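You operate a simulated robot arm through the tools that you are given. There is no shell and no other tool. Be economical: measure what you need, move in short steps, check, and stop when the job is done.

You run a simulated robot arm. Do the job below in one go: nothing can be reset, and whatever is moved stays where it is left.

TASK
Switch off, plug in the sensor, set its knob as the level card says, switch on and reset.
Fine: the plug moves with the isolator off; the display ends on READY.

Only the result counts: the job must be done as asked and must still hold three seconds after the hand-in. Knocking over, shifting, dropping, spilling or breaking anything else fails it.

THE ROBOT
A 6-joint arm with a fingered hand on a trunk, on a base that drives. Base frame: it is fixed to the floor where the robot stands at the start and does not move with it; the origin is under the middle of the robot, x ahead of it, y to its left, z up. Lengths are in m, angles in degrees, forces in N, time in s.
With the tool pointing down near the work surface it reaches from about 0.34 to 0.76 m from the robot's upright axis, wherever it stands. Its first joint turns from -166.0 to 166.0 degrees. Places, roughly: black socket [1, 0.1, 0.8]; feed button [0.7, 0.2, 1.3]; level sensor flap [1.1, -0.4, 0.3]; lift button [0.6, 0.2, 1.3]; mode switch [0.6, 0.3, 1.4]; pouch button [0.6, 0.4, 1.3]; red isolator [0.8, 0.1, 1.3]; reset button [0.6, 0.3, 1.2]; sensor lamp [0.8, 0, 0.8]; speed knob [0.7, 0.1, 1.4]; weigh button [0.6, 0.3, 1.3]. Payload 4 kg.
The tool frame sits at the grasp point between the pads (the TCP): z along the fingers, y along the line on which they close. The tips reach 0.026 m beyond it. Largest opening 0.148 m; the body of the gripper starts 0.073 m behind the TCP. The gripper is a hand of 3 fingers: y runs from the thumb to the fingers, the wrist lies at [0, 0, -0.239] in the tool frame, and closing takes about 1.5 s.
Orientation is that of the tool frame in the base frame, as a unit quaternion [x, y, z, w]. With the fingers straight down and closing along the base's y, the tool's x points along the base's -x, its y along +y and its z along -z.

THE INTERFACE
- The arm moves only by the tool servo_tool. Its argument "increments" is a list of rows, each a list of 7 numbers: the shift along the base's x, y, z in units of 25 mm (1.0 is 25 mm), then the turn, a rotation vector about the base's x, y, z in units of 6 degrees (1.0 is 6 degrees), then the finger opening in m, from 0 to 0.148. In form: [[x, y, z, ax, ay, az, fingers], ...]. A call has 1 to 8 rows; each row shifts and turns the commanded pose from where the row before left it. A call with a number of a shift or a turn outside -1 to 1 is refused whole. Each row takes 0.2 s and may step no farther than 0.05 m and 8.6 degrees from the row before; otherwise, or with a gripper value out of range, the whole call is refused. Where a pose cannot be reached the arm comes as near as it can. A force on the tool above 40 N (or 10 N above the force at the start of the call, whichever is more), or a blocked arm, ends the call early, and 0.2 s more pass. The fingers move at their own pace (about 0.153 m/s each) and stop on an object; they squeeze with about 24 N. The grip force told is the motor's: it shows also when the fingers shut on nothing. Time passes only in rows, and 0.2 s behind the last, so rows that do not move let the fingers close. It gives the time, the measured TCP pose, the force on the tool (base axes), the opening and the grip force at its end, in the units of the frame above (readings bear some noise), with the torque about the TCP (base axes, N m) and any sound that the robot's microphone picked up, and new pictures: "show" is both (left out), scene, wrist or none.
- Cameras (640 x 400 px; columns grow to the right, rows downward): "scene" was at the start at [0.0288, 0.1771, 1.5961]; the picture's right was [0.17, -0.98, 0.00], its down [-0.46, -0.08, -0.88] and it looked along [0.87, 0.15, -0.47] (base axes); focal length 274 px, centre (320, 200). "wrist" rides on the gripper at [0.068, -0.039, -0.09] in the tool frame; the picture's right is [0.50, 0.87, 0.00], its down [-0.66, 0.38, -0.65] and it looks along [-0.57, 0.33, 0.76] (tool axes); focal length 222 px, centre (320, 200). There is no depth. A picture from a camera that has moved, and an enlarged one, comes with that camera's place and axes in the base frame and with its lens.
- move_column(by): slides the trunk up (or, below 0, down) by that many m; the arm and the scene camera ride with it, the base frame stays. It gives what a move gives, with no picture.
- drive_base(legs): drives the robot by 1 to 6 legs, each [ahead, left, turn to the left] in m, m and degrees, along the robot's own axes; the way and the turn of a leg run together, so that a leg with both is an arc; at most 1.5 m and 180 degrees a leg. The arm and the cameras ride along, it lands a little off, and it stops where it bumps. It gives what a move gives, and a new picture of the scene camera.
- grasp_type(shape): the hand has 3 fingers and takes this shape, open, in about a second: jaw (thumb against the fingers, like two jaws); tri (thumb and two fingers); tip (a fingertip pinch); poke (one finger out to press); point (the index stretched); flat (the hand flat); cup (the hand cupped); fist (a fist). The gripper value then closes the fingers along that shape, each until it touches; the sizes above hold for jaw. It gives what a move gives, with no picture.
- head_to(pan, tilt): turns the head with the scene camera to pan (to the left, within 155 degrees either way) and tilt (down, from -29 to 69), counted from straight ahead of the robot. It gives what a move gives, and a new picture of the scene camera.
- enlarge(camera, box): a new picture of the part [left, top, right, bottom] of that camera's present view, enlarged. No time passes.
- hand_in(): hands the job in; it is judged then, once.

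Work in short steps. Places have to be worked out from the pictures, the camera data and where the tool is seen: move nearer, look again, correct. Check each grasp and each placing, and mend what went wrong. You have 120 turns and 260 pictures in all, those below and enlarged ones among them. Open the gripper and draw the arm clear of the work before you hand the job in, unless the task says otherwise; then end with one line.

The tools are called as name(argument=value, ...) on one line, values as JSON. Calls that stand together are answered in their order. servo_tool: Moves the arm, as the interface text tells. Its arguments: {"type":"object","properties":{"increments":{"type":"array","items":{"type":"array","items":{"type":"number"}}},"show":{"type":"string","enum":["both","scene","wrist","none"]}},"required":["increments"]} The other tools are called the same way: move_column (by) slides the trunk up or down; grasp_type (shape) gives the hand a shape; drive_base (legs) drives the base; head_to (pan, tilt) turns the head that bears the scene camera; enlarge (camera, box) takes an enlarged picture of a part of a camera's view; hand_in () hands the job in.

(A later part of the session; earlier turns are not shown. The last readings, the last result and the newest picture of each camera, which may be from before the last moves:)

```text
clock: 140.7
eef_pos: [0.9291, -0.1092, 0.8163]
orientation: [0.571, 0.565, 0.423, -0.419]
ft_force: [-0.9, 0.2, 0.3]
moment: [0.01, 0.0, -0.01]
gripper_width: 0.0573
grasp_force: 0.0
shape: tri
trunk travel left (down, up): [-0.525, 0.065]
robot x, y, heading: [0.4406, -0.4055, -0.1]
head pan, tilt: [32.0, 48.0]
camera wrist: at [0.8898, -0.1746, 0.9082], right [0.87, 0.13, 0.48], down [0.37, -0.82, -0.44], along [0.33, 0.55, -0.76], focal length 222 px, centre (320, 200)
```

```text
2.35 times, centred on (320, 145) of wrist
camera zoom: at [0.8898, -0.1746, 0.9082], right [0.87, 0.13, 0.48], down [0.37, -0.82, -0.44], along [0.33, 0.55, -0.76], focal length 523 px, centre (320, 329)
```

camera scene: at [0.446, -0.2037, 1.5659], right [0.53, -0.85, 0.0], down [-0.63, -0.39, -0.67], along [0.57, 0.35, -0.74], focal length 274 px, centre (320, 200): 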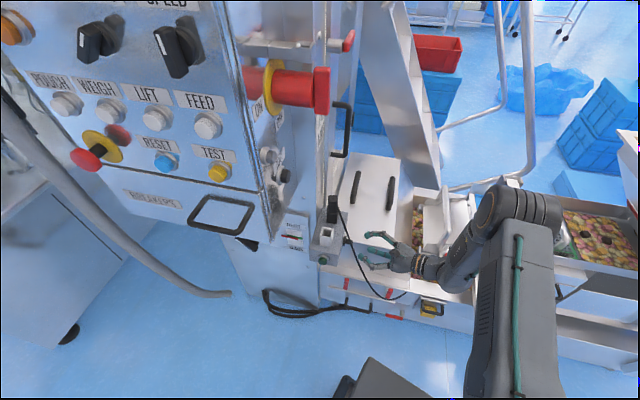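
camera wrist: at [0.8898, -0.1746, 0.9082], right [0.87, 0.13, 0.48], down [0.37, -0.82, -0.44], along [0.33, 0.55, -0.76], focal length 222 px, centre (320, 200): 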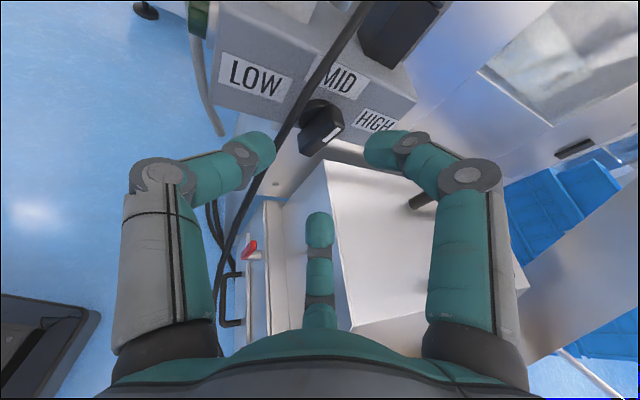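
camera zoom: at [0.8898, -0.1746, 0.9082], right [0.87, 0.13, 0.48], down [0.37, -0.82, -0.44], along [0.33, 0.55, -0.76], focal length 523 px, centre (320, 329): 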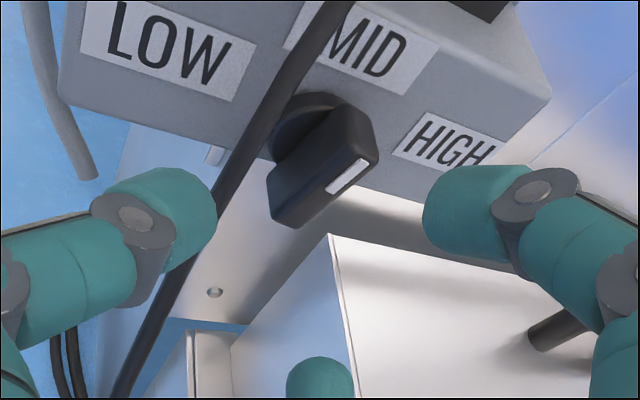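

Now about +13° past up. I'll finalise by squeezing the bar between thumb and fingers (closing along x) to align it vertical.

servo_tool(increments=[[0.04, 0.7, -0.2, 0, 0, 0, 0.06], [0, 0.8, -0.2, 0, 0, 0, 0.06], [0, 0.8, -0.2, 0, 0, 0, 0.06], [0, 0.4, 0, 0, 0, 0, 0.06], [0, 0, 0, 0, 0, 0, 0.06]], show="wrist")

enlarge(camera="scene", box=[325, 200, 405, 265])

```text
clock: 141.9
eef_pos: [0.9289, -0.0402, 0.8025]
orientation: [0.572, 0.565, 0.423, -0.418]
ft_force: [0.1, 0.2, 0.0]
moment: [-0.03, 0.01, 0.0]
gripper_width: 0.0574
grasp_force: 0.1
shape: tri
trunk travel left (down, up): [-0.525, 0.065]
robot x, y, heading: [0.4392, -0.4065, 0.0]
head pan, tilt: [32.0, 48.0]
camera wrist: at [0.8901, -0.1065, 0.8935], right [0.87, 0.14, 0.48], down [0.37, -0.82, -0.44], along [0.33, 0.55, -0.76], focal length 222 px, centre (320, 200)
```

wrist: 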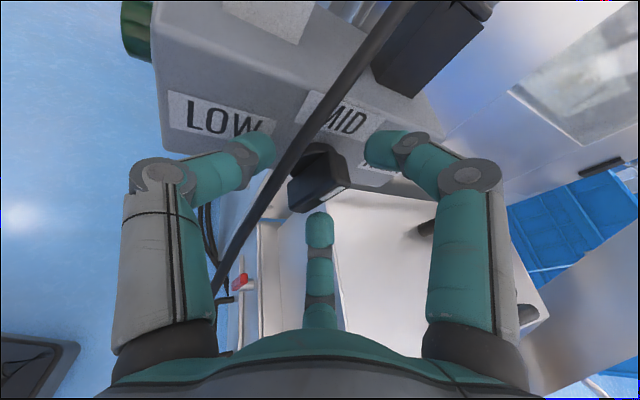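

```text
6.15 times, centred on (365, 232) of scene
camera zoom: at [0.4459, -0.2038, 1.5659], right [0.53, -0.85, 0.0], down [-0.63, -0.39, -0.67], along [0.57, 0.35, -0.74], focal length 1684 px, centre (43, 0)
```

zoom: 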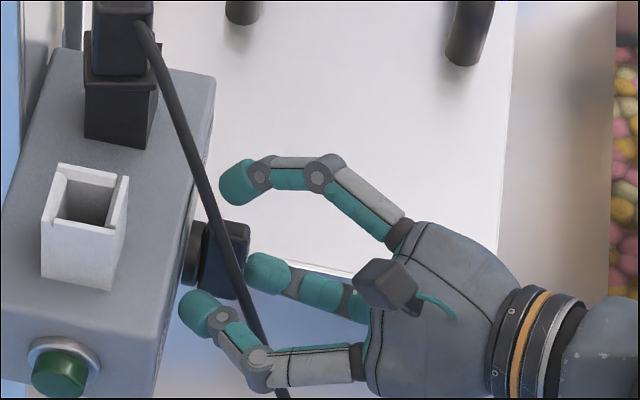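

Cable passes above the tips. Close the fingers on the bar.

servo_tool(increments=[[0, 0, 0, 0, 0, 0, 0.04], [0, 0, 0, 0, 0, 0, 0.03], [0, 0, 0, 0, 0, 0, 0.015], [0, 0, 0, 0, 0, 0, 0.0], [0, 0, 0, 0, 0, 0, 0.0], [0, 0, 0, 0, 0, 0, 0.0]], show="wrist")

enlarge(camera="wrist", box=[220, 90, 420, 230])

```text
clock: 143.3
eef_pos: [0.9303, -0.0407, 0.8028]
orientation: [0.572, 0.564, 0.423, -0.418]
ft_force: [6.4, -0.2, 3.1]
moment: [-0.03, -0.14, -0.15]
gripper_width: 0.0137
grasp_force: 24.1
shape: tri
trunk travel left (down, up): [-0.525, 0.065]
robot x, y, heading: [0.437, -0.4069, 0.2]
head pan, tilt: [32.0, 48.0]
camera wrist: at [0.8906, -0.1067, 0.8939], right [0.87, 0.13, 0.48], down [0.37, -0.82, -0.44], along [0.33, 0.55, -0.76], focal length 222 px, centre (320, 200)
```

wrist: 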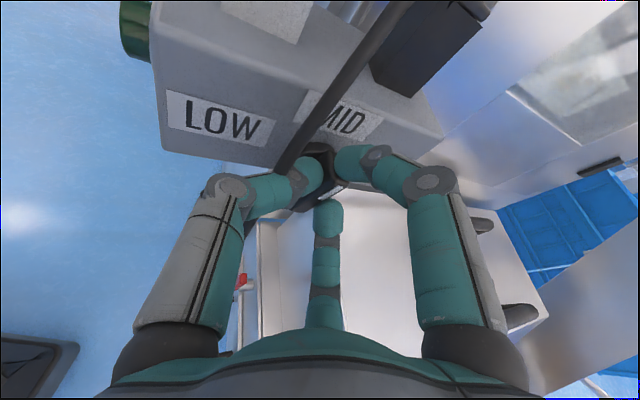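

```text
2.86 times, centred on (320, 160) of wrist
camera zoom: at [0.8906, -0.1067, 0.8939], right [0.87, 0.13, 0.48], down [0.37, -0.82, -0.44], along [0.33, 0.55, -0.76], focal length 635 px, centre (320, 314)
```

zoom: 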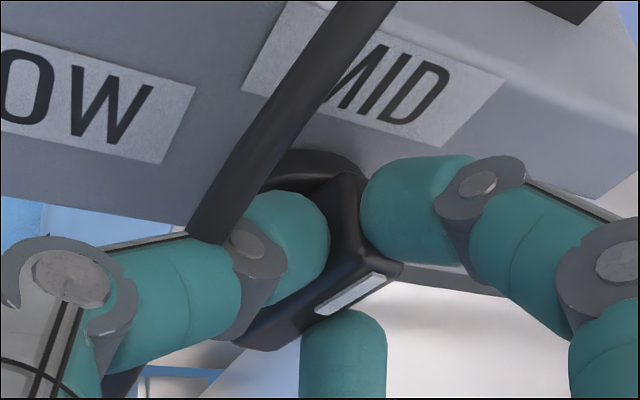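

Gripped (14 mm bar), pointer ~15° right. I twist the hand −18° about y to bring it upright.

servo_tool(increments=[[0, 0, 0, 0, -1, 0, 0], [0, 0, 0, 0, -1, 0, 0], [0, 0, 0, 0, -1, 0, 0], [0, 0, 0, 0, 0, 0, 0]], show="wrist")

enlarge(camera="wrist", box=[220, 90, 420, 230])

```text
clock: 144.3
eef_pos: [0.9279, -0.0411, 0.8018]
orientation: [0.498, 0.623, 0.508, -0.325]
ft_force: [-10.8, -8.8, 8.2]
moment: [0.02, 0.14, 0.17]
gripper_width: 0.0137
grasp_force: 23.6
shape: tri
trunk travel left (down, up): [-0.525, 0.065]
robot x, y, heading: [0.4409, -0.4068, 0.0]
head pan, tilt: [32.0, 48.0]
camera wrist: at [0.8627, -0.107, 0.8769], right [0.68, 0.14, 0.72], down [0.49, -0.82, -0.3], along [0.55, 0.56, -0.62], focal length 222 px, centre (320, 200)
```

wrist: 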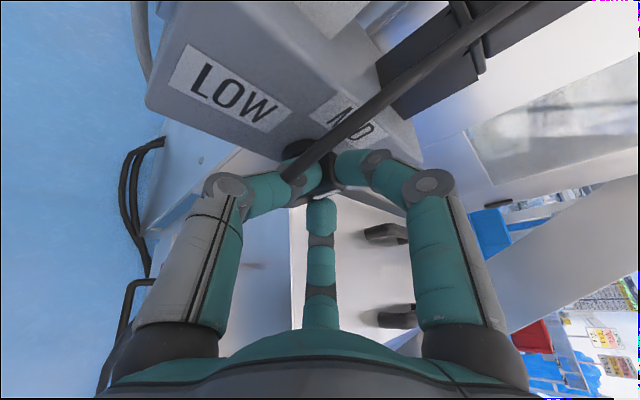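

```text
2.86 times, centred on (320, 160) of wrist
camera zoom: at [0.8627, -0.107, 0.8769], right [0.68, 0.14, 0.72], down [0.49, -0.82, -0.3], along [0.55, 0.56, -0.62], focal length 635 px, centre (320, 314)
```

zoom: 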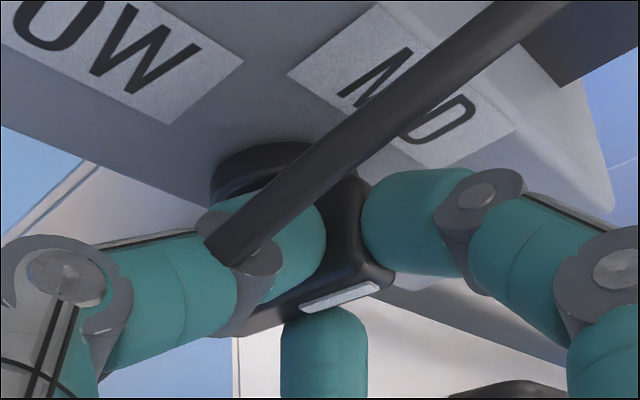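

About 8° right now. Twist a further −14°.

servo_tool(increments=[[0, 0, 0, 0, -1, 0, 0], [0, 0, 0, 0, -1, 0, 0], [0, 0, 0, 0, -0.4, 0, 0], [0, 0, 0, 0, 0, 0, 0]], show="wrist")

enlarge(camera="wrist", box=[220, 90, 420, 230])

```text
clock: 145.3
eef_pos: [0.9275, -0.0427, 0.8028]
orientation: [0.43, 0.66, 0.566, -0.244]
ft_force: [-27.6, -17.8, 9.0]
moment: [-0.1, 0.48, 0.62]
gripper_width: 0.0146
grasp_force: 23.4
shape: tri
trunk travel left (down, up): [-0.525, 0.065]
robot x, y, heading: [0.4403, -0.4071, -0.2]
head pan, tilt: [32.0, 48.0]
camera wrist: at [0.845, -0.1081, 0.8586], right [0.48, 0.14, 0.87], down [0.55, -0.82, -0.17], along [0.69, 0.56, -0.46], focal length 222 px, centre (320, 200)
```

wrist: 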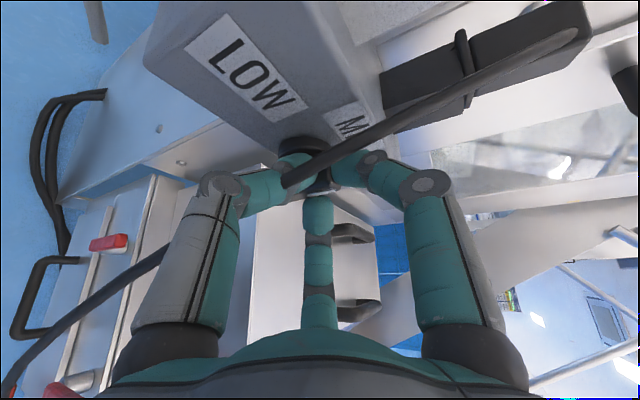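

```text
2.86 times, centred on (320, 160) of wrist
camera zoom: at [0.845, -0.1081, 0.8586], right [0.48, 0.14, 0.87], down [0.55, -0.82, -0.17], along [0.69, 0.56, -0.46], focal length 635 px, centre (320, 314)
```

zoom: 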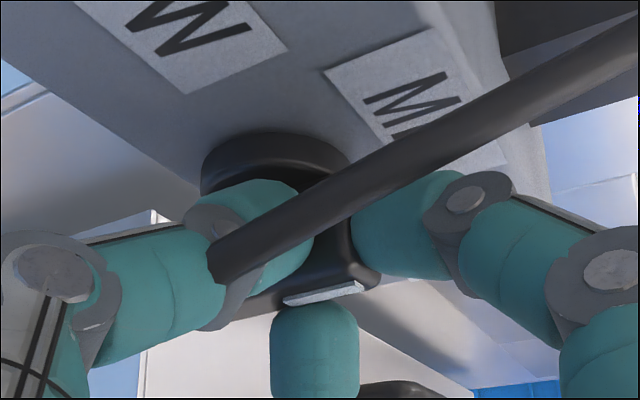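

Pointer is now ~1° from up. Release and back off to verify.

servo_tool(increments=[[0, 0, 0, 0, 0, 0, 0.03], [0, 0, 0, 0, 0, 0, 0.06], [0, -0.2, 0, 0, 0, 0, 0.06], [0, -0.8, 0.3, 0, 0, 0, 0.06], [0, -0.8, 0.3, 0, 1, 0, 0.06], [0, -0.8, 0, 0, 1, 0, 0.06], [0, 0, 0, 0, 1, 0, 0.06], [0, 0, 0, 0, 1, 0, 0.06]], show="wrist")

enlarge(camera="wrist", box=[200, 60, 440, 230])

```text
clock: 147.1
eef_pos: [0.9296, -0.1063, 0.8167]
orientation: [0.54, 0.593, 0.464, -0.376]
ft_force: [0.6, -0.4, 0.0]
moment: [-0.01, 0.01, -0.01]
gripper_width: 0.0571
grasp_force: 0.0
shape: jaw
trunk travel left (down, up): [-0.525, 0.065]
robot x, y, heading: [0.4392, -0.4087, -0.3]
head pan, tilt: [32.0, 48.0]
camera wrist: at [0.8777, -0.1714, 0.9013], right [0.79, 0.14, 0.6], down [0.43, -0.82, -0.38], along [0.44, 0.55, -0.71], focal length 222 px, centre (320, 200)
```

wrist: 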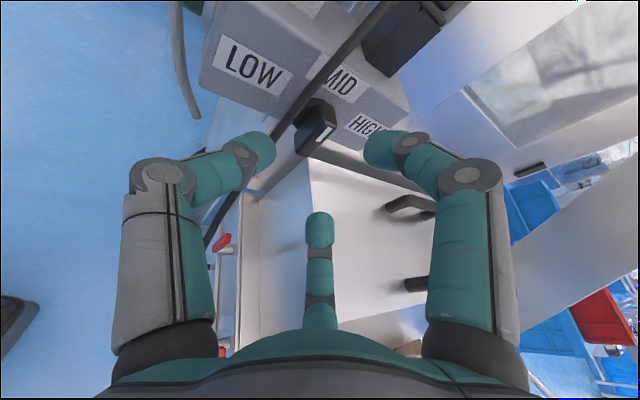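

```text
2.35 times, centred on (320, 145) of wrist
camera zoom: at [0.8777, -0.1714, 0.9013], right [0.79, 0.14, 0.6], down [0.43, -0.82, -0.38], along [0.44, 0.55, -0.71], focal length 523 px, centre (320, 329)
```

zoom: 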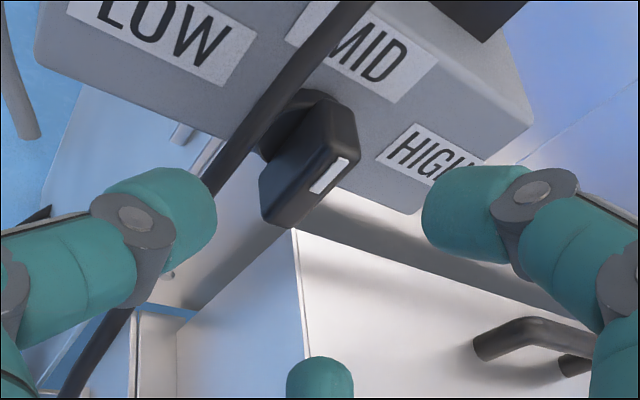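

Knob reads MID (within ~1°). Now back up to the isolator: raise the hand, straighten orientation, close fingers.

servo_tool(increments=[[0, -0.5, 0.5, 0.7, 0.34, 0.08, 0], [0, -0.5, 0.9, 0.7, 0.34, 0.08, 0], [-0.2, 0, 0.95, 0.7, 0.34, 0.08, 0], [-0.2, 0, 0.95, 0.7, 0.34, 0.08, 0], [-0.3, 0, 1, 0, 0, 0, 0], [-0.3, 0, 1, 0, 0, 0, 0], [-0.3, 0, 1, 0, 0, 0, 0], [-0.3, 0, 1, 0, 0, 0, 0]], show="none")

servo_tool(increments=[[-0.3, 0, 1, 0, 0, 0, 0], [-0.3, 0, 1, 0, 0, 0, 0], [-0.3, 0, 1, 0, 0, 0, 0], [-0.3, 0, 1, 0, 0, 0, 0], [-0.3, 0, 1, 0, 0, 0, 0], [-0.3, 0, 1, 0, 0, 0, 0], [-0.3, 0, 1, 0, 0, 0, 0], [-0.3, 0, 1, 0, 0, 0, 0]], show="none")

servo_tool(increments=[[-0.3, 0, 1, 0, 0, 0, 0], [-0.3, 0, 1, 0, 0, 0, 0], [-0.2, 0, 0.8, 0, 0, 0, 0], [0, 0, 0, 0, 0, 0, 0]])

```text
clock: 148.9
eef_pos: [0.8894, -0.1313, 1.0006]
orientation: [0.501, 0.5, 0.5, -0.499]
ft_force: [-0.1, -0.1, -0.1]
moment: [0.03, 0.01, 0.0]
gripper_width: 0.0
grasp_force: 24.1
shape: jaw
trunk travel left (down, up): [-0.525, 0.065]
robot x, y, heading: [0.4377, -0.4063, -0.3]
head pan, tilt: [32.0, 48.0]
```

```text
clock: 150.7
eef_pos: [0.8306, -0.1312, 1.1989]
orientation: [0.501, 0.5, 0.5, -0.499]
ft_force: [-0.6, -0.1, -0.5]
moment: [0.0, 0.07, 0.0]
gripper_width: 0.0001
grasp_force: 24.1
shape: jaw
trunk travel left (down, up): [-0.525, 0.065]
robot x, y, heading: [0.4403, -0.4112, -0.2]
head pan, tilt: [32.0, 48.0]
```

```text
clock: 151.7
eef_pos: [0.8122, -0.1311, 1.2688]
orientation: [0.5, 0.501, 0.5, -0.499]
ft_force: [0.7, -1.1, -0.7]
moment: [0.04, -0.01, 0.0]
gripper_width: 0.0
grasp_force: 23.4
shape: jaw
trunk travel left (down, up): [-0.525, 0.065]
robot x, y, heading: [0.4424, -0.4095, 0.2]
head pan, tilt: [32.0, 48.0]
camera scene: at [0.4457, -0.2039, 1.566], right [0.53, -0.85, 0.0], down [-0.63, -0.39, -0.67], along [0.57, 0.35, -0.74], focal length 274 px, centre (320, 200)
camera wrist: at [0.7717, -0.2214, 1.3369], right [0.87, 0.0, 0.5], down [0.38, -0.66, -0.65], along [0.33, 0.76, -0.57], focal length 222 px, centre (320, 200)
```

scene: 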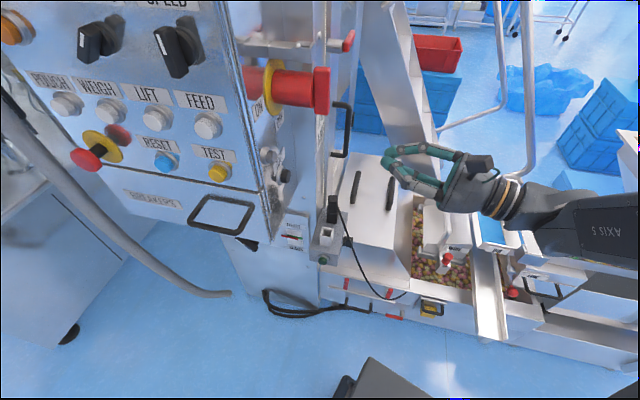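
wrist: 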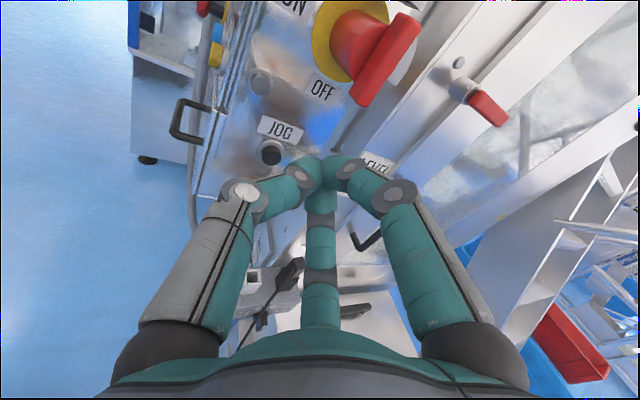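

Move in left of the handle's lower end, then push it right/up to ON.

servo_tool(increments=[[0, 1, 0.3, 0, 0, 0, 0], [0, 1, 0.4, 0, 0, 0, 0], [0, 1, 0.4, 0, 0, 0, 0], [0, 1, 0, 0, 0, 0, 0], [0, 1, 0, 0, 0, 0, 0], [0, 1, 0, 0, 0, 0, 0], [0, 0.2, 0, 0, 0, 0, 0]], show="wrist")

servo_tool(increments=[[0.4, 0, 0, 0, 0, 0, 0], [0.4, 0, 0, 0, 0, 0, 0], [0.4, 0, -0.1, 0, 0, 0, 0], [0.3, 0, 0, 0, 0, 0, 0]], show="wrist")

```text
clock: 153.3
eef_pos: [0.8102, 0.025, 1.2986]
orientation: [0.5, 0.501, 0.5, -0.499]
ft_force: [-0.2, -0.5, 0.0]
moment: [-0.02, 0.05, -0.03]
gripper_width: 0.0001
grasp_force: 23.9
shape: jaw
trunk travel left (down, up): [-0.525, 0.065]
robot x, y, heading: [0.4386, -0.4081, -0.1]
head pan, tilt: [32.0, 48.0]
camera wrist: at [0.772, -0.0653, 1.3658], right [0.87, 0.0, 0.5], down [0.38, -0.66, -0.65], along [0.33, 0.76, -0.57], focal length 222 px, centre (320, 200)
```

wrist: 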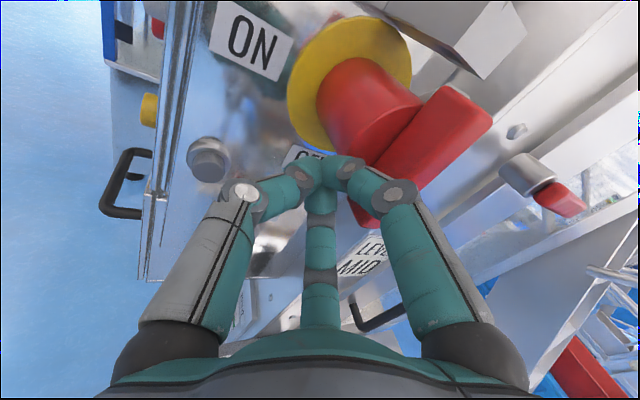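

```text
clock: 154.3
eef_pos: [0.8495, 0.0241, 1.2949]
orientation: [0.501, 0.5, 0.5, -0.498]
ft_force: [-1.4, -4.5, -9.2]
moment: [0.02, 0.05, -0.05]
gripper_width: 0.0001
grasp_force: 23.4
shape: jaw
trunk travel left (down, up): [-0.525, 0.065]
robot x, y, heading: [0.4407, -0.4037, 0.0]
head pan, tilt: [32.0, 48.0]
camera wrist: at [0.8095, -0.0658, 1.3615], right [0.87, 0.0, 0.5], down [0.38, -0.66, -0.65], along [0.33, 0.75, -0.57], focal length 222 px, centre (320, 200)
```

wrist: 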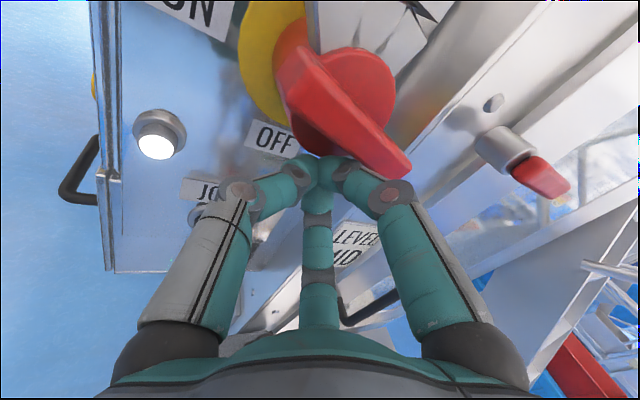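

Lamp is lit already. Continue under the right end, then up to the ON stop.

servo_tool(increments=[[0.4, 0, 0, 0, 0, 0, 0], [0.4, 0, 0, 0, 0, 0, 0], [0.4, 0, 0, 0, 0, 0, 0], [0.1, 0, 0.3, 0, 0, 0, 0], [0, 0, 0.3, 0, 0, 0, 0], [0, 0, 0.2, 0, 0, 0, 0]])

enlarge(camera="wrist", box=[150, 0, 450, 200])

```text
clock: 155.7
eef_pos: [0.8781, 0.025, 1.3152]
orientation: [0.5, 0.501, 0.5, -0.5]
ft_force: [-3.2, 1.4, -5.5]
moment: [-0.07, -0.02, 0.08]
gripper_width: 0.0
grasp_force: 24.5
shape: jaw
trunk travel left (down, up): [-0.525, 0.065]
robot x, y, heading: [0.4383, -0.4026, -0.1]
head pan, tilt: [32.0, 48.0]
camera scene: at [0.4457, -0.2033, 1.566], right [0.53, -0.85, 0.0], down [-0.63, -0.39, -0.67], along [0.57, 0.35, -0.74], focal length 274 px, centre (320, 200)
camera wrist: at [0.8397, -0.0641, 1.3831], right [0.87, 0.0, 0.5], down [0.38, -0.65, -0.65], along [0.33, 0.76, -0.57], focal length 222 px, centre (320, 200)
```

scene: 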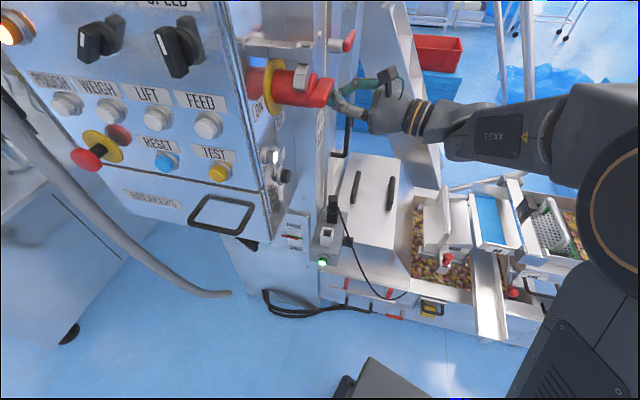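
wrist: 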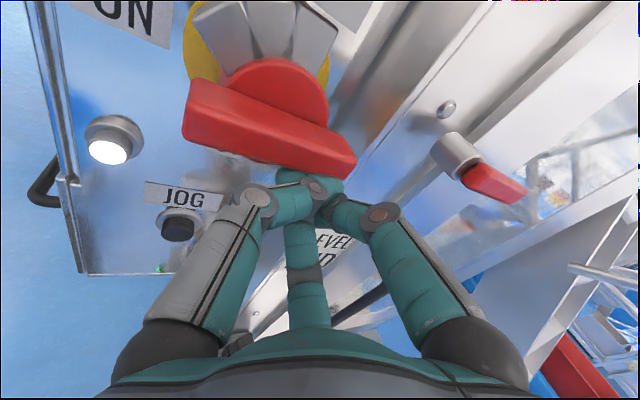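

```text
2.00 times, centred on (300, 100) of wrist
camera zoom: at [0.8397, -0.0641, 1.3831], right [0.87, 0.0, 0.5], down [0.38, -0.65, -0.65], along [0.33, 0.76, -0.57], focal length 444 px, centre (360, 400)
```

zoom: 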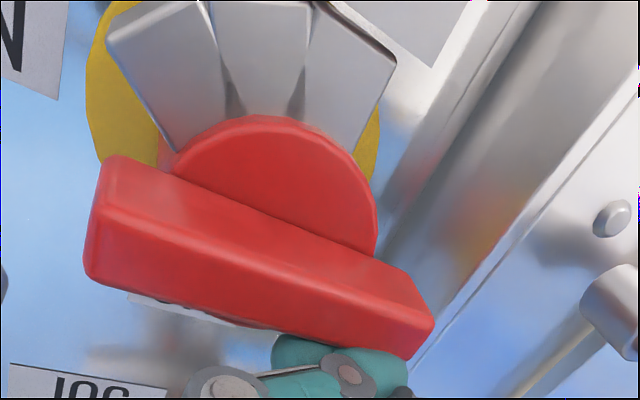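

Isolator ON and the sensor lamp on the box is lit green. Withdraw and read the display.

servo_tool(increments=[[0, 0, -0.6, 0, 0, 0, 0], [0, -1, 0, 0, 0, 0, 0], [0, -1, 0, 0, 0, 0, 0], [0, -1, 0, 0, 0, 0, 0], [0, -1, 0, 0, 0, 0, 0], [0, -1, 0, 0, 0, 0, 0], [-1, -1, 0, 0, 0, 0, 0], [-1, -1, 0, 0, 0, 0, 0]], show="none")

head_to(pan=60, tilt=20)

```text
clock: 157.5
eef_pos: [0.8278, -0.1521, 1.3026]
orientation: [0.5, 0.501, 0.499, -0.5]
ft_force: [-0.6, 0.8, 0.4]
moment: [-0.02, -0.02, 0.04]
gripper_width: 0.0
grasp_force: 23.8
shape: jaw
trunk travel left (down, up): [-0.525, 0.065]
robot x, y, heading: [0.4388, -0.4051, -0.2]
head pan, tilt: [32.0, 48.0]
```

```text
clock: 158.5
eef_pos: [0.8295, -0.1513, 1.3032]
orientation: [0.501, 0.5, 0.5, -0.498]
ft_force: [-0.5, 0.9, 0.6]
moment: [-0.01, 0.0, -0.01]
gripper_width: 0.0001
grasp_force: 23.9
shape: jaw
trunk travel left (down, up): [-0.525, 0.065]
robot x, y, heading: [0.4405, -0.4062, -0.0]
head pan, tilt: [60.0, 20.0]
camera scene: at [0.4257, -0.165, 1.6087], right [0.86, -0.5, 0.0], down [-0.17, -0.3, -0.94], along [0.47, 0.81, -0.34], focal length 274 px, centre (320, 200)
```

scene: 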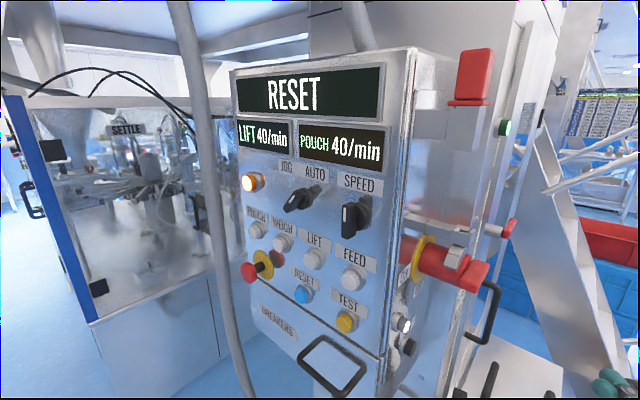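

Display says RESET. The reset button is at about (0.637, 0.269, 1.217). I drive back to roughly the start position to press it from the front.

servo_tool(increments=[[-0.8, -0.6, 0, 0, 0, 0, 0], [-0.8, -0.6, 0, 0, 0, 0, 0], [-0.8, 0, 0, 0, 0, 0, 0]], show="none")

drive_base(legs=[[-0.44, 0, 0], [0, 0.36, 0]])

```text
clock: 159.3
eef_pos: [0.769, -0.1816, 1.301]
orientation: [0.501, 0.5, 0.5, -0.499]
ft_force: [0.3, -0.3, 0.0]
moment: [-0.02, 0.03, -0.04]
gripper_width: 0.0001
grasp_force: 23.8
shape: jaw
trunk travel left (down, up): [-0.525, 0.065]
robot x, y, heading: [0.44, -0.4075, -0.1]
head pan, tilt: [60.0, 20.0]
```

```text
clock: 163.9
eef_pos: [0.3285, 0.1804, 1.3012]
orientation: [0.502, 0.499, 0.501, -0.498]
ft_force: [0.2, -0.3, 0.2]
moment: [0.01, -0.02, -0.01]
gripper_width: 0.0001
grasp_force: 23.8
shape: jaw
trunk travel left (down, up): [-0.525, 0.065]
robot x, y, heading: [-0.0024, -0.043, -0.8]
head pan, tilt: [60.0, 20.0]
camera scene: at [-0.0166, 0.1987, 1.6088], right [0.86, -0.51, 0.0], down [-0.17, -0.3, -0.94], along [0.48, 0.81, -0.34], focal length 274 px, centre (320, 200)
```

scene: 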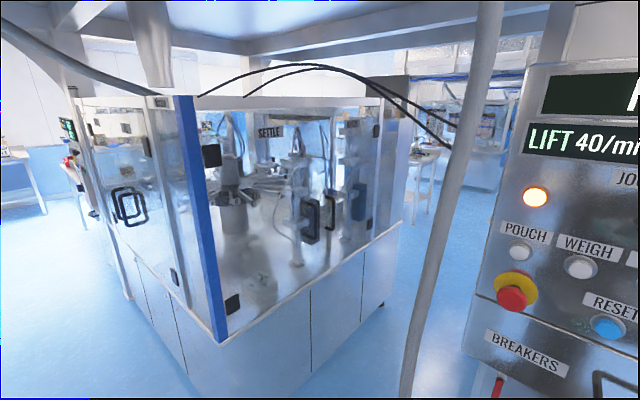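

Turn the hand to point forward (+x) while moving ahead, head toward the panel.

servo_tool(increments=[[0.5, 0, 0, 0, 0, -1, 0], [0.5, 0, 0, 0, 0, -1, 0], [0.5, 0, 0, 0, 0, -1, 0], [0.5, 0, 0, 0, 0, -1, 0], [0.5, 0, 0, 0, 0, -1, 0], [0.5, 0, 0, 0, 0, -1, 0], [0.5, 0, 0, 0, 0, -1, 0], [0.5, 0, 0, 0, 0, -1, 0]], show="none")

servo_tool(increments=[[0.4, 0.3, -0.3, 0, 0, -1, 0], [0.4, 0.3, -0.3, 0, 0, -1, 0], [0.4, 0.3, -0.3, 0, 0, -1, 0], [0.4, 0.4, -0.4, 0, 0, -1, 0], [0.4, 0.4, -0.4, 0, 0, -1, 0], [0, 0.4, -0.4, 0, 0, -1, 0], [0, 0.4, -0.4, 0, 0, -1, 0], [0, 0, 0, 0, 0, 0, 0]], show="wrist")

head_to(pan=15, tilt=28)

```text
clock: 165.7
eef_pos: [0.4262, 0.1809, 1.3014]
orientation: [0.662, 0.252, 0.66, -0.251]
ft_force: [-0.2, -0.6, -0.7]
moment: [0.0, -0.05, 0.03]
gripper_width: 0.0001
grasp_force: 23.8
shape: jaw
trunk travel left (down, up): [-0.525, 0.065]
robot x, y, heading: [-0.0068, -0.0419, -0.4]
head pan, tilt: [60.0, 20.0]
```

```text
clock: 167.5
eef_pos: [0.5646, 0.0218, 1.167]
orientation: [0.699, 0.009, 0.715, -0.009]
ft_force: [0.0, 0.2, -0.2]
moment: [-0.02, -0.03, -0.02]
gripper_width: 0.0
grasp_force: 23.9
shape: jaw
out of reach, approached as far as the arm can: row 2, 3, 4, 5, 6, 7
trunk travel left (down, up): [-0.525, 0.065]
robot x, y, heading: [-0.0032, -0.046, -0.4]
head pan, tilt: [60.0, 20.0]
camera wrist: at [0.4726, 0.0581, 1.2331], right [0.01, -0.87, 0.5], down [-0.63, -0.4, -0.67], along [0.78, -0.31, -0.55], focal length 222 px, centre (320, 200)
```

wrist: 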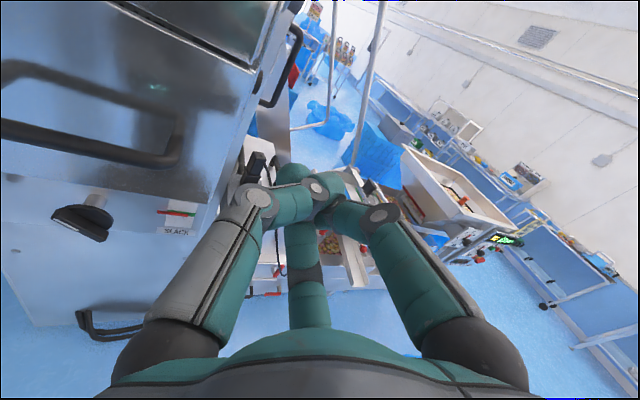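

```text
clock: 168.6
eef_pos: [0.5646, 0.0223, 1.1678]
orientation: [0.699, 0.01, 0.715, -0.01]
ft_force: [0.8, -0.8, 0.4]
moment: [0.0, -0.02, 0.0]
gripper_width: 0.0
grasp_force: 24.2
shape: jaw
trunk travel left (down, up): [-0.525, 0.065]
robot x, y, heading: [-0.0019, -0.0447, -0.6]
head pan, tilt: [15.0, 28.0]
camera scene: at [0.0246, 0.1413, 1.596], right [0.25, -0.97, 0.0], down [-0.45, -0.12, -0.88], along [0.85, 0.22, -0.47], focal length 274 px, centre (320, 200)
```

scene: 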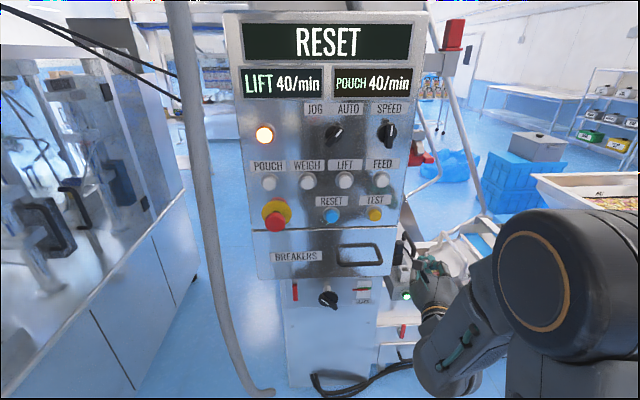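

The arm is folded too close for that pose. I shift the base 0.16 m to the right, then bring the hand to the button.

drive_base(legs=[[0, -0.16, 0]])

servo_tool(increments=[[-0.2, 0.4, 0.3, 0, 0, 0, 0], [-0.2, 0.6, 0.3, 0, 0, 0, 0], [0, 0.6, 0.3, 0, 0, 0, 0], [0, 0.6, 0.3, 0, 0, 0, 0], [0, 0.6, 0.3, 0, 0, 0, 0], [0, 0.6, 0.3, 0, 0, 0, 0]], show="scene")

```text
clock: 170.0
eef_pos: [0.5633, -0.1377, 1.1671]
orientation: [0.699, 0.009, 0.715, -0.009]
ft_force: [-0.1, 0.3, 0.7]
moment: [0.01, 0.01, 0.02]
gripper_width: 0.0
grasp_force: 24.1
shape: jaw
trunk travel left (down, up): [-0.525, 0.065]
robot x, y, heading: [-0.0043, -0.1988, -0.4]
head pan, tilt: [15.0, 28.0]
camera scene: at [0.0238, -0.0166, 1.596], right [0.25, -0.97, 0.0], down [-0.45, -0.12, -0.88], along [0.85, 0.22, -0.47], focal length 274 px, centre (320, 200)
```

scene: 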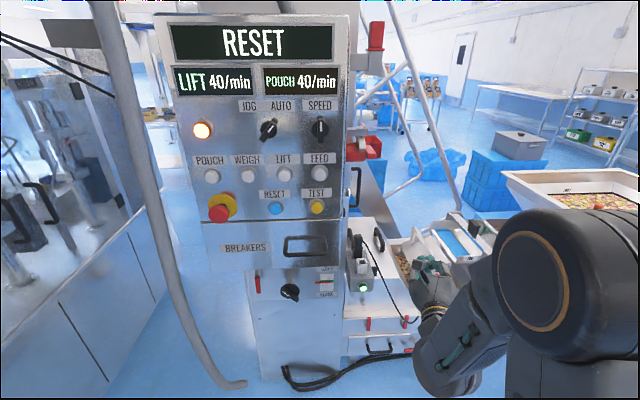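

```text
clock: 171.4
eef_pos: [0.5646, -0.1368, 1.1682]
orientation: [0.698, 0.009, 0.716, -0.009]
ft_force: [0.6, -0.3, 0.1]
moment: [0.02, -0.02, 0.02]
gripper_width: 0.0
grasp_force: 24.1
shape: jaw
out of reach, approached as far as the arm can: row 1, 2, 3, 4, 5, 6
trunk travel left (down, up): [-0.525, 0.065]
robot x, y, heading: [-0.0036, -0.2016, -0.6]
head pan, tilt: [15.0, 28.0]
camera scene: at [0.0238, -0.0163, 1.5959], right [0.25, -0.97, 0.0], down [-0.45, -0.12, -0.88], along [0.85, 0.22, -0.47], focal length 274 px, centre (320, 200)
```

scene: 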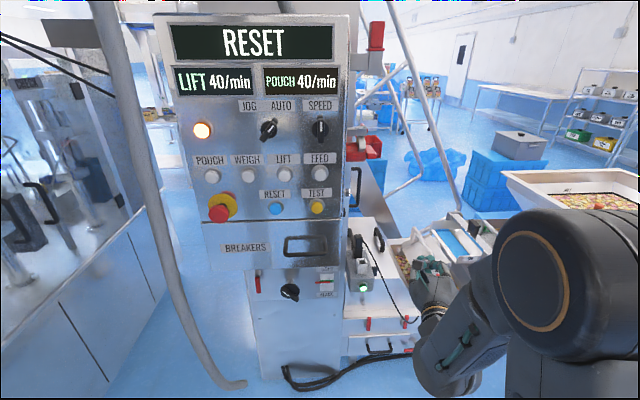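

Stuck at a limit; the commanded pose lies too near the robot. I push the command forward in x to see if it frees.

servo_tool(increments=[[1, 0, 0, 0, 0, 0, 0], [1, 0, 0, 0, 0, 0, 0], [1, 0, 0, 0, 0, 0, 0], [0, 0, 0, 0, 0, 0, 0]], show="none")

```text
clock: 172.4
eef_pos: [0.6374, -0.1375, 1.1655]
orientation: [0.698, 0.012, 0.716, -0.012]
ft_force: [-0.3, -0.2, -0.1]
moment: [-0.01, 0.01, 0.02]
gripper_width: 0.0
grasp_force: 24.2
shape: jaw
trunk travel left (down, up): [-0.525, 0.065]
robot x, y, heading: [-0.0059, -0.2005, -0.7]
head pan, tilt: [15.0, 28.0]
```

servo_tool(increments=[[0, 0.8, 0, 0, 0, 0, 0], [0, 0.8, 0, 0, 0, 0, 0], [0, 0, 0, 0, 0, 0, 0]], show="none")

servo_tool(increments=[[0, 0, 0, 1, 0, 0, 0], [0, 0, 0, 1, 0, 0, 0], [0, 0, 0, 1, 0, 0, 0], [0, 0, 0, 0, 0, 0, 0]], show="none")

```text
clock: 173.2
eef_pos: [0.6333, -0.1266, 1.1502]
orientation: [0.697, 0.012, 0.717, -0.012]
ft_force: [-1.1, -0.2, -0.4]
moment: [-0.05, 0.0, 0.0]
gripper_width: 0.0
grasp_force: 24.1
shape: jaw
out of reach, approached as far as the arm can: row 1, 2
trunk travel left (down, up): [-0.525, 0.065]
robot x, y, heading: [-0.0058, -0.2003, -0.5]
head pan, tilt: [15.0, 28.0]
```

```text
clock: 174.2
eef_pos: [0.6333, -0.1312, 1.1488]
orientation: [0.688, -0.1, 0.708, -0.121]
ft_force: [0.5, 0.0, 0.6]
moment: [0.02, -0.01, -0.01]
gripper_width: 0.0
grasp_force: 23.9
shape: jaw
out of reach, approached as far as the arm can: row 2
trunk travel left (down, up): [-0.525, 0.065]
robot x, y, heading: [-0.0023, -0.2002, -0.6]
head pan, tilt: [15.0, 28.0]
```

The arm can't point right of its own bearing in this configuration. I'll place the base to the left of the button instead: first fold the hand back (pointing +y), then drive left.

servo_tool(increments=[[-0.5, 0, 0.4, -1, 0, 1, 0], [-0.8, 0, 0.6, -1, 0, 1, 0], [-0.8, 0, 0.6, -0.9, 0, 1, 0], [-0.8, 0, 0.6, 0, 0, 1, 0], [-0.8, 0, 0.6, 0, 0, 1, 0], [-0.8, 0, 0.6, 0, 0, 1, 0], [-0.8, 0, 0.6, 0, 0, 1, 0], [-0.8, 0, 0.6, 0, 0, 1, 0]], show="none")

servo_tool(increments=[[-0.8, 0, 0.4, 0, 0, 1, 0], [-0.8, 0, 0.4, 0, 0, 1, 0], [-0.8, 0, 0.4, 0, 0, 1, 0], [0, 0, 0, 0, 0, 0, 0]], show="none")

head_to(pan=80, tilt=45)

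```text
clock: 176.0
eef_pos: [0.4828, -0.1301, 1.2638]
orientation: [0.653, 0.293, 0.632, -0.298]
ft_force: [-0.9, -0.1, 0.1]
moment: [-0.01, -0.02, 0.0]
gripper_width: 0.0
grasp_force: 24.0
shape: jaw
trunk travel left (down, up): [-0.525, 0.065]
robot x, y, heading: [-0.0043, -0.1991, -0.6]
head pan, tilt: [15.0, 28.0]
```

```text
clock: 177.0
eef_pos: [0.4231, -0.1316, 1.2956]
orientation: [0.599, 0.391, 0.579, -0.391]
ft_force: [-0.4, -0.3, -0.5]
moment: [0.01, -0.01, -0.06]
gripper_width: 0.0
grasp_force: 24.1
shape: jaw
trunk travel left (down, up): [-0.525, 0.065]
robot x, y, heading: [-0.0028, -0.2016, -0.6]
head pan, tilt: [15.0, 28.0]
```

```text
clock: 178.4
eef_pos: [0.4221, -0.1316, 1.2951]
orientation: [0.599, 0.391, 0.579, -0.392]
ft_force: [0.1, 0.0, -1.2]
moment: [0.01, -0.01, -0.02]
gripper_width: 0.0001
grasp_force: 23.7
shape: jaw
trunk travel left (down, up): [-0.525, 0.065]
robot x, y, heading: [-0.005, -0.2006, -0.3]
head pan, tilt: [80.0, 45.0]
camera scene: at [-0.0496, 0.0408, 1.5702], right [0.98, -0.18, 0.0], down [-0.13, -0.69, -0.71], along [0.13, 0.7, -0.71], focal length 274 px, centre (320, 200)
```

scene: 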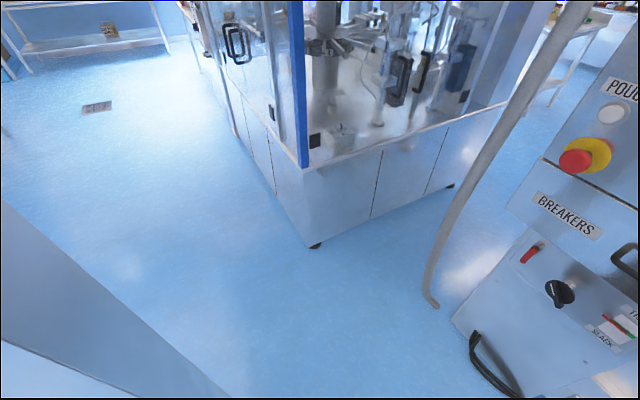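

Floor to the left is clear. I pull the hand in a little more and drive left 0.62 m.

servo_tool(increments=[[-0.6, 0, 0, 0, 0, 1, 0], [-0.6, 0, 0, 0, 0, 1, 0], [-0.6, 0, 0, 0, 0, 1, 0], [-0.6, 0, 0, 0, 0, 1, 0], [0, 0, 0, 0, 0, 0, 0]], show="none")

drive_base(legs=[[0, 0.32, 0]])

```text
clock: 179.6
eef_pos: [0.3614, -0.1313, 1.2939]
orientation: [0.504, 0.507, 0.485, -0.503]
ft_force: [0.8, -0.7, -0.8]
moment: [-0.03, 0.01, 0.03]
gripper_width: 0.0001
grasp_force: 23.9
shape: jaw
trunk travel left (down, up): [-0.525, 0.065]
robot x, y, heading: [-0.0073, -0.1963, -0.2]
head pan, tilt: [80.0, 45.0]
```

```text
clock: 181.7
eef_pos: [0.3637, 0.189, 1.2945]
orientation: [0.504, 0.507, 0.485, -0.504]
ft_force: [-0.1, 0.4, 0.0]
moment: [0.0, 0.02, 0.0]
gripper_width: 0.0
grasp_force: 23.7
shape: jaw
trunk travel left (down, up): [-0.525, 0.065]
robot x, y, heading: [-0.004, 0.1188, -0.2]
head pan, tilt: [80.0, 45.0]
camera scene: at [-0.0478, 0.3593, 1.5701], right [0.98, -0.18, 0.0], down [-0.13, -0.7, -0.71], along [0.13, 0.7, -0.71], focal length 274 px, centre (320, 200)
```

scene: 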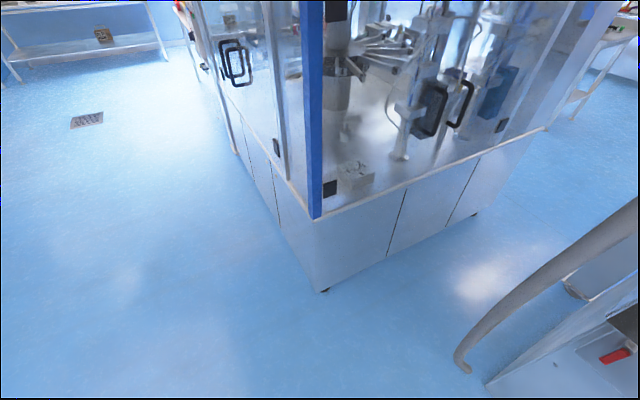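

drive_base(legs=[[0, 0.3, 0]])

head_to(pan=-8, tilt=25)

```text
clock: 183.7
eef_pos: [0.3654, 0.4822, 1.2938]
orientation: [0.504, 0.507, 0.485, -0.503]
ft_force: [-0.1, 0.0, 0.3]
moment: [0.04, -0.02, -0.02]
gripper_width: 0.0
grasp_force: 24.0
shape: jaw
trunk travel left (down, up): [-0.525, 0.065]
robot x, y, heading: [0.0024, 0.4099, -0.3]
head pan, tilt: [80.0, 45.0]
camera scene: at [-0.046, 0.6527, 1.5701], right [0.98, -0.18, 0.0], down [-0.13, -0.7, -0.71], along [0.13, 0.7, -0.71], focal length 274 px, centre (320, 200)
```

scene: 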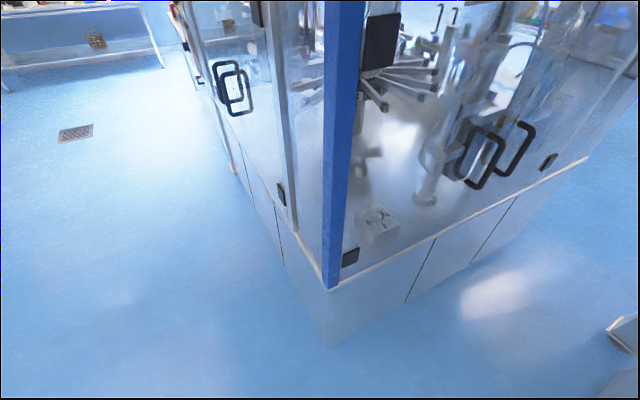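

```text
clock: 185.3
eef_pos: [0.3656, 0.4824, 1.2941]
orientation: [0.504, 0.508, 0.484, -0.504]
ft_force: [-0.1, -0.6, -0.1]
moment: [-0.04, 0.0, -0.02]
gripper_width: 0.0
grasp_force: 24.1
shape: jaw
trunk travel left (down, up): [-0.525, 0.065]
robot x, y, heading: [0.0028, 0.4105, -0.6]
head pan, tilt: [-8.0, 25.0]
camera scene: at [0.0306, 0.5592, 1.6007], right [-0.14, -0.99, 0.0], down [-0.42, 0.06, -0.91], along [0.9, -0.13, -0.42], focal length 274 px, centre (320, 200)
```

scene: 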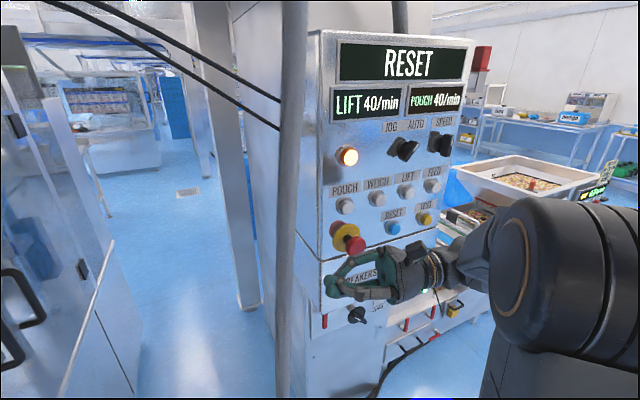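

Now turn the hand to +x while moving to in front of the reset button.

servo_tool(increments=[[0.2, -0.6, -0.2, 0, 0, -1, 0], [0.2, -0.6, -0.2, 0, 0, -1, 0], [0.2, -0.6, -0.2, 0, 0, -1, 0], [0.2, -0.6, -0.2, 0, 0, -1, 0], [0.3, -0.6, -0.2, 0, 0, -1, 0], [0.3, -0.6, -0.2, 0, 0, -1, 0], [0.3, -0.6, -0.2, 0, 0, -1, 0], [0.3, -0.6, -0.2, 0, 0, -1, 0]], show="none")

servo_tool(increments=[[0.5, -0.6, -0.2, 0, 0, -1, 0], [0.5, -0.6, -0.2, 0, 0, -1, 0], [0.5, -0.6, -0.2, 0, 0, -1, 0], [0.5, -0.6, -0.2, 0, 0, -1, 0], [0.5, -0.6, -0.2, 0, 0, -1, 0], [0.5, -0.6, -0.2, 0, 0, -1, 0], [0.5, 0, -0.2, 0, 0, -1, 0], [0, 0, 0, 0, 0, 0, 0]])

```text
clock: 187.2
eef_pos: [0.4163, 0.3621, 1.2545]
orientation: [0.667, 0.258, 0.647, -0.263]
ft_force: [-0.3, 0.1, 0.9]
moment: [0.01, 0.04, 0.04]
gripper_width: 0.0003
grasp_force: 24.0
shape: jaw
trunk travel left (down, up): [-0.525, 0.065]
robot x, y, heading: [-0.0015, 0.4095, -0.6]
head pan, tilt: [-8.0, 25.0]
```

```text
clock: 188.9
eef_pos: [0.5049, 0.2712, 1.2205]
orientation: [0.715, 0.002, 0.699, -0.012]
ft_force: [0.4, -0.8, -0.1]
moment: [0.01, 0.0, -0.03]
gripper_width: 0.0
grasp_force: 24.3
shape: jaw
trunk travel left (down, up): [-0.525, 0.065]
robot x, y, heading: [-0.0034, 0.4099, -0.6]
head pan, tilt: [-8.0, 25.0]
camera scene: at [0.0306, 0.5593, 1.6007], right [-0.15, -0.99, 0.0], down [-0.42, 0.06, -0.91], along [0.9, -0.13, -0.42], focal length 274 px, centre (320, 200)
camera wrist: at [0.4147, 0.3078, 1.2912], right [0.03, -0.87, 0.49], down [-0.66, -0.38, -0.64], along [0.75, -0.3, -0.59], focal length 222 px, centre (320, 200)
```

scene: 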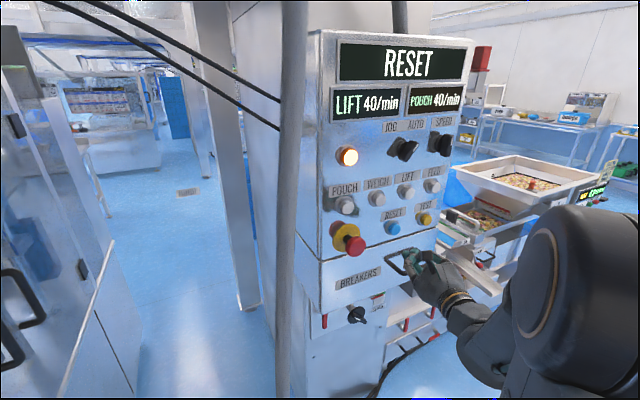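
wrist: 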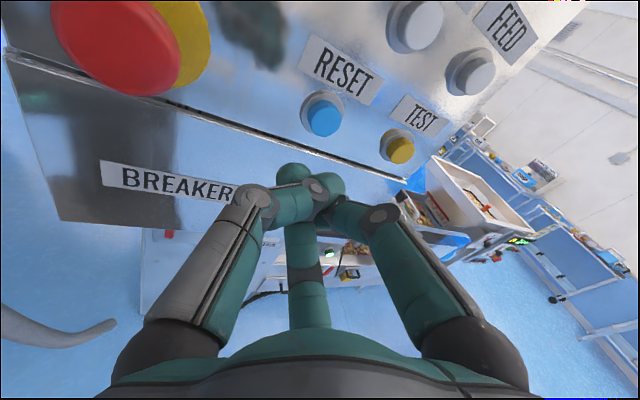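

Reset button confirmed at (0.637,0.270,1.215); fingertips are lined up. Advance.

servo_tool(increments=[[0.8, 0, -0.1, 0, 0, 0, 0], [0.8, 0, 0, 0, 0, 0, 0], [0.8, 0, 0, 0, 0, 0, 0], [0.8, 0, 0, 0, 0, 0, 0], [0, 0, 0, 0, 0, 0, 0]])

enlarge(camera="scene", box=[320, 180, 460, 290])

```text
clock: 190.2
eef_pos: [0.5838, 0.2728, 1.2174]
orientation: [0.715, 0.002, 0.699, -0.012]
ft_force: [-0.4, -1.0, 0.0]
moment: [0.0, -0.02, 0.02]
gripper_width: 0.0
grasp_force: 24.1
shape: jaw
trunk travel left (down, up): [-0.525, 0.065]
robot x, y, heading: [-0.0047, 0.4082, -0.3]
head pan, tilt: [-8.0, 25.0]
camera scene: at [0.0307, 0.5591, 1.6007], right [-0.15, -0.99, 0.0], down [-0.42, 0.06, -0.91], along [0.9, -0.13, -0.42], focal length 274 px, centre (320, 200)
camera wrist: at [0.4949, 0.3086, 1.2881], right [0.03, -0.87, 0.49], down [-0.66, -0.38, -0.65], along [0.75, -0.3, -0.59], focal length 222 px, centre (320, 200)
```

scene: 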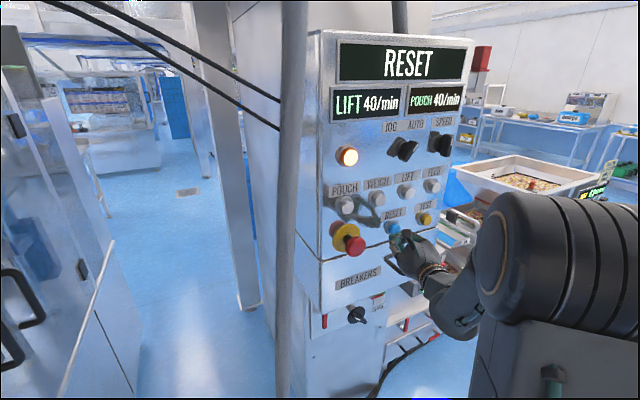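
wrist: 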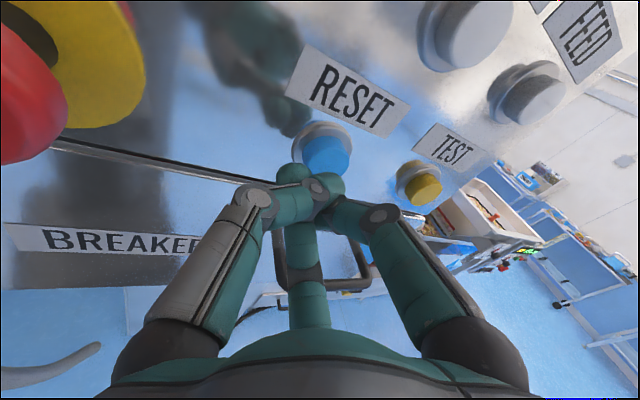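

```text
3.64 times, centred on (390, 235) of scene
camera zoom: at [0.0307, 0.5591, 1.6007], right [-0.15, -0.99, 0.0], down [-0.42, 0.06, -0.91], along [0.9, -0.13, -0.42], focal length 995 px, centre (66, 73)
```

zoom: 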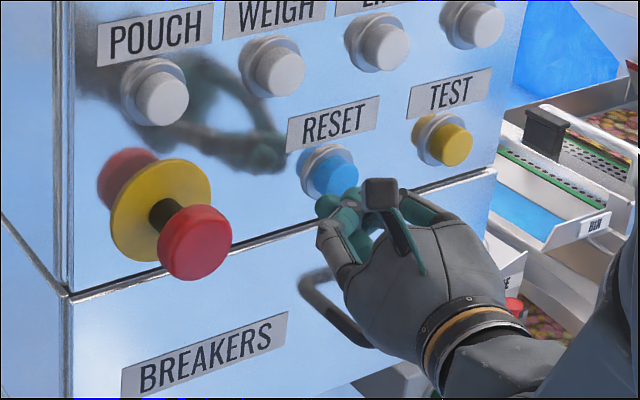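

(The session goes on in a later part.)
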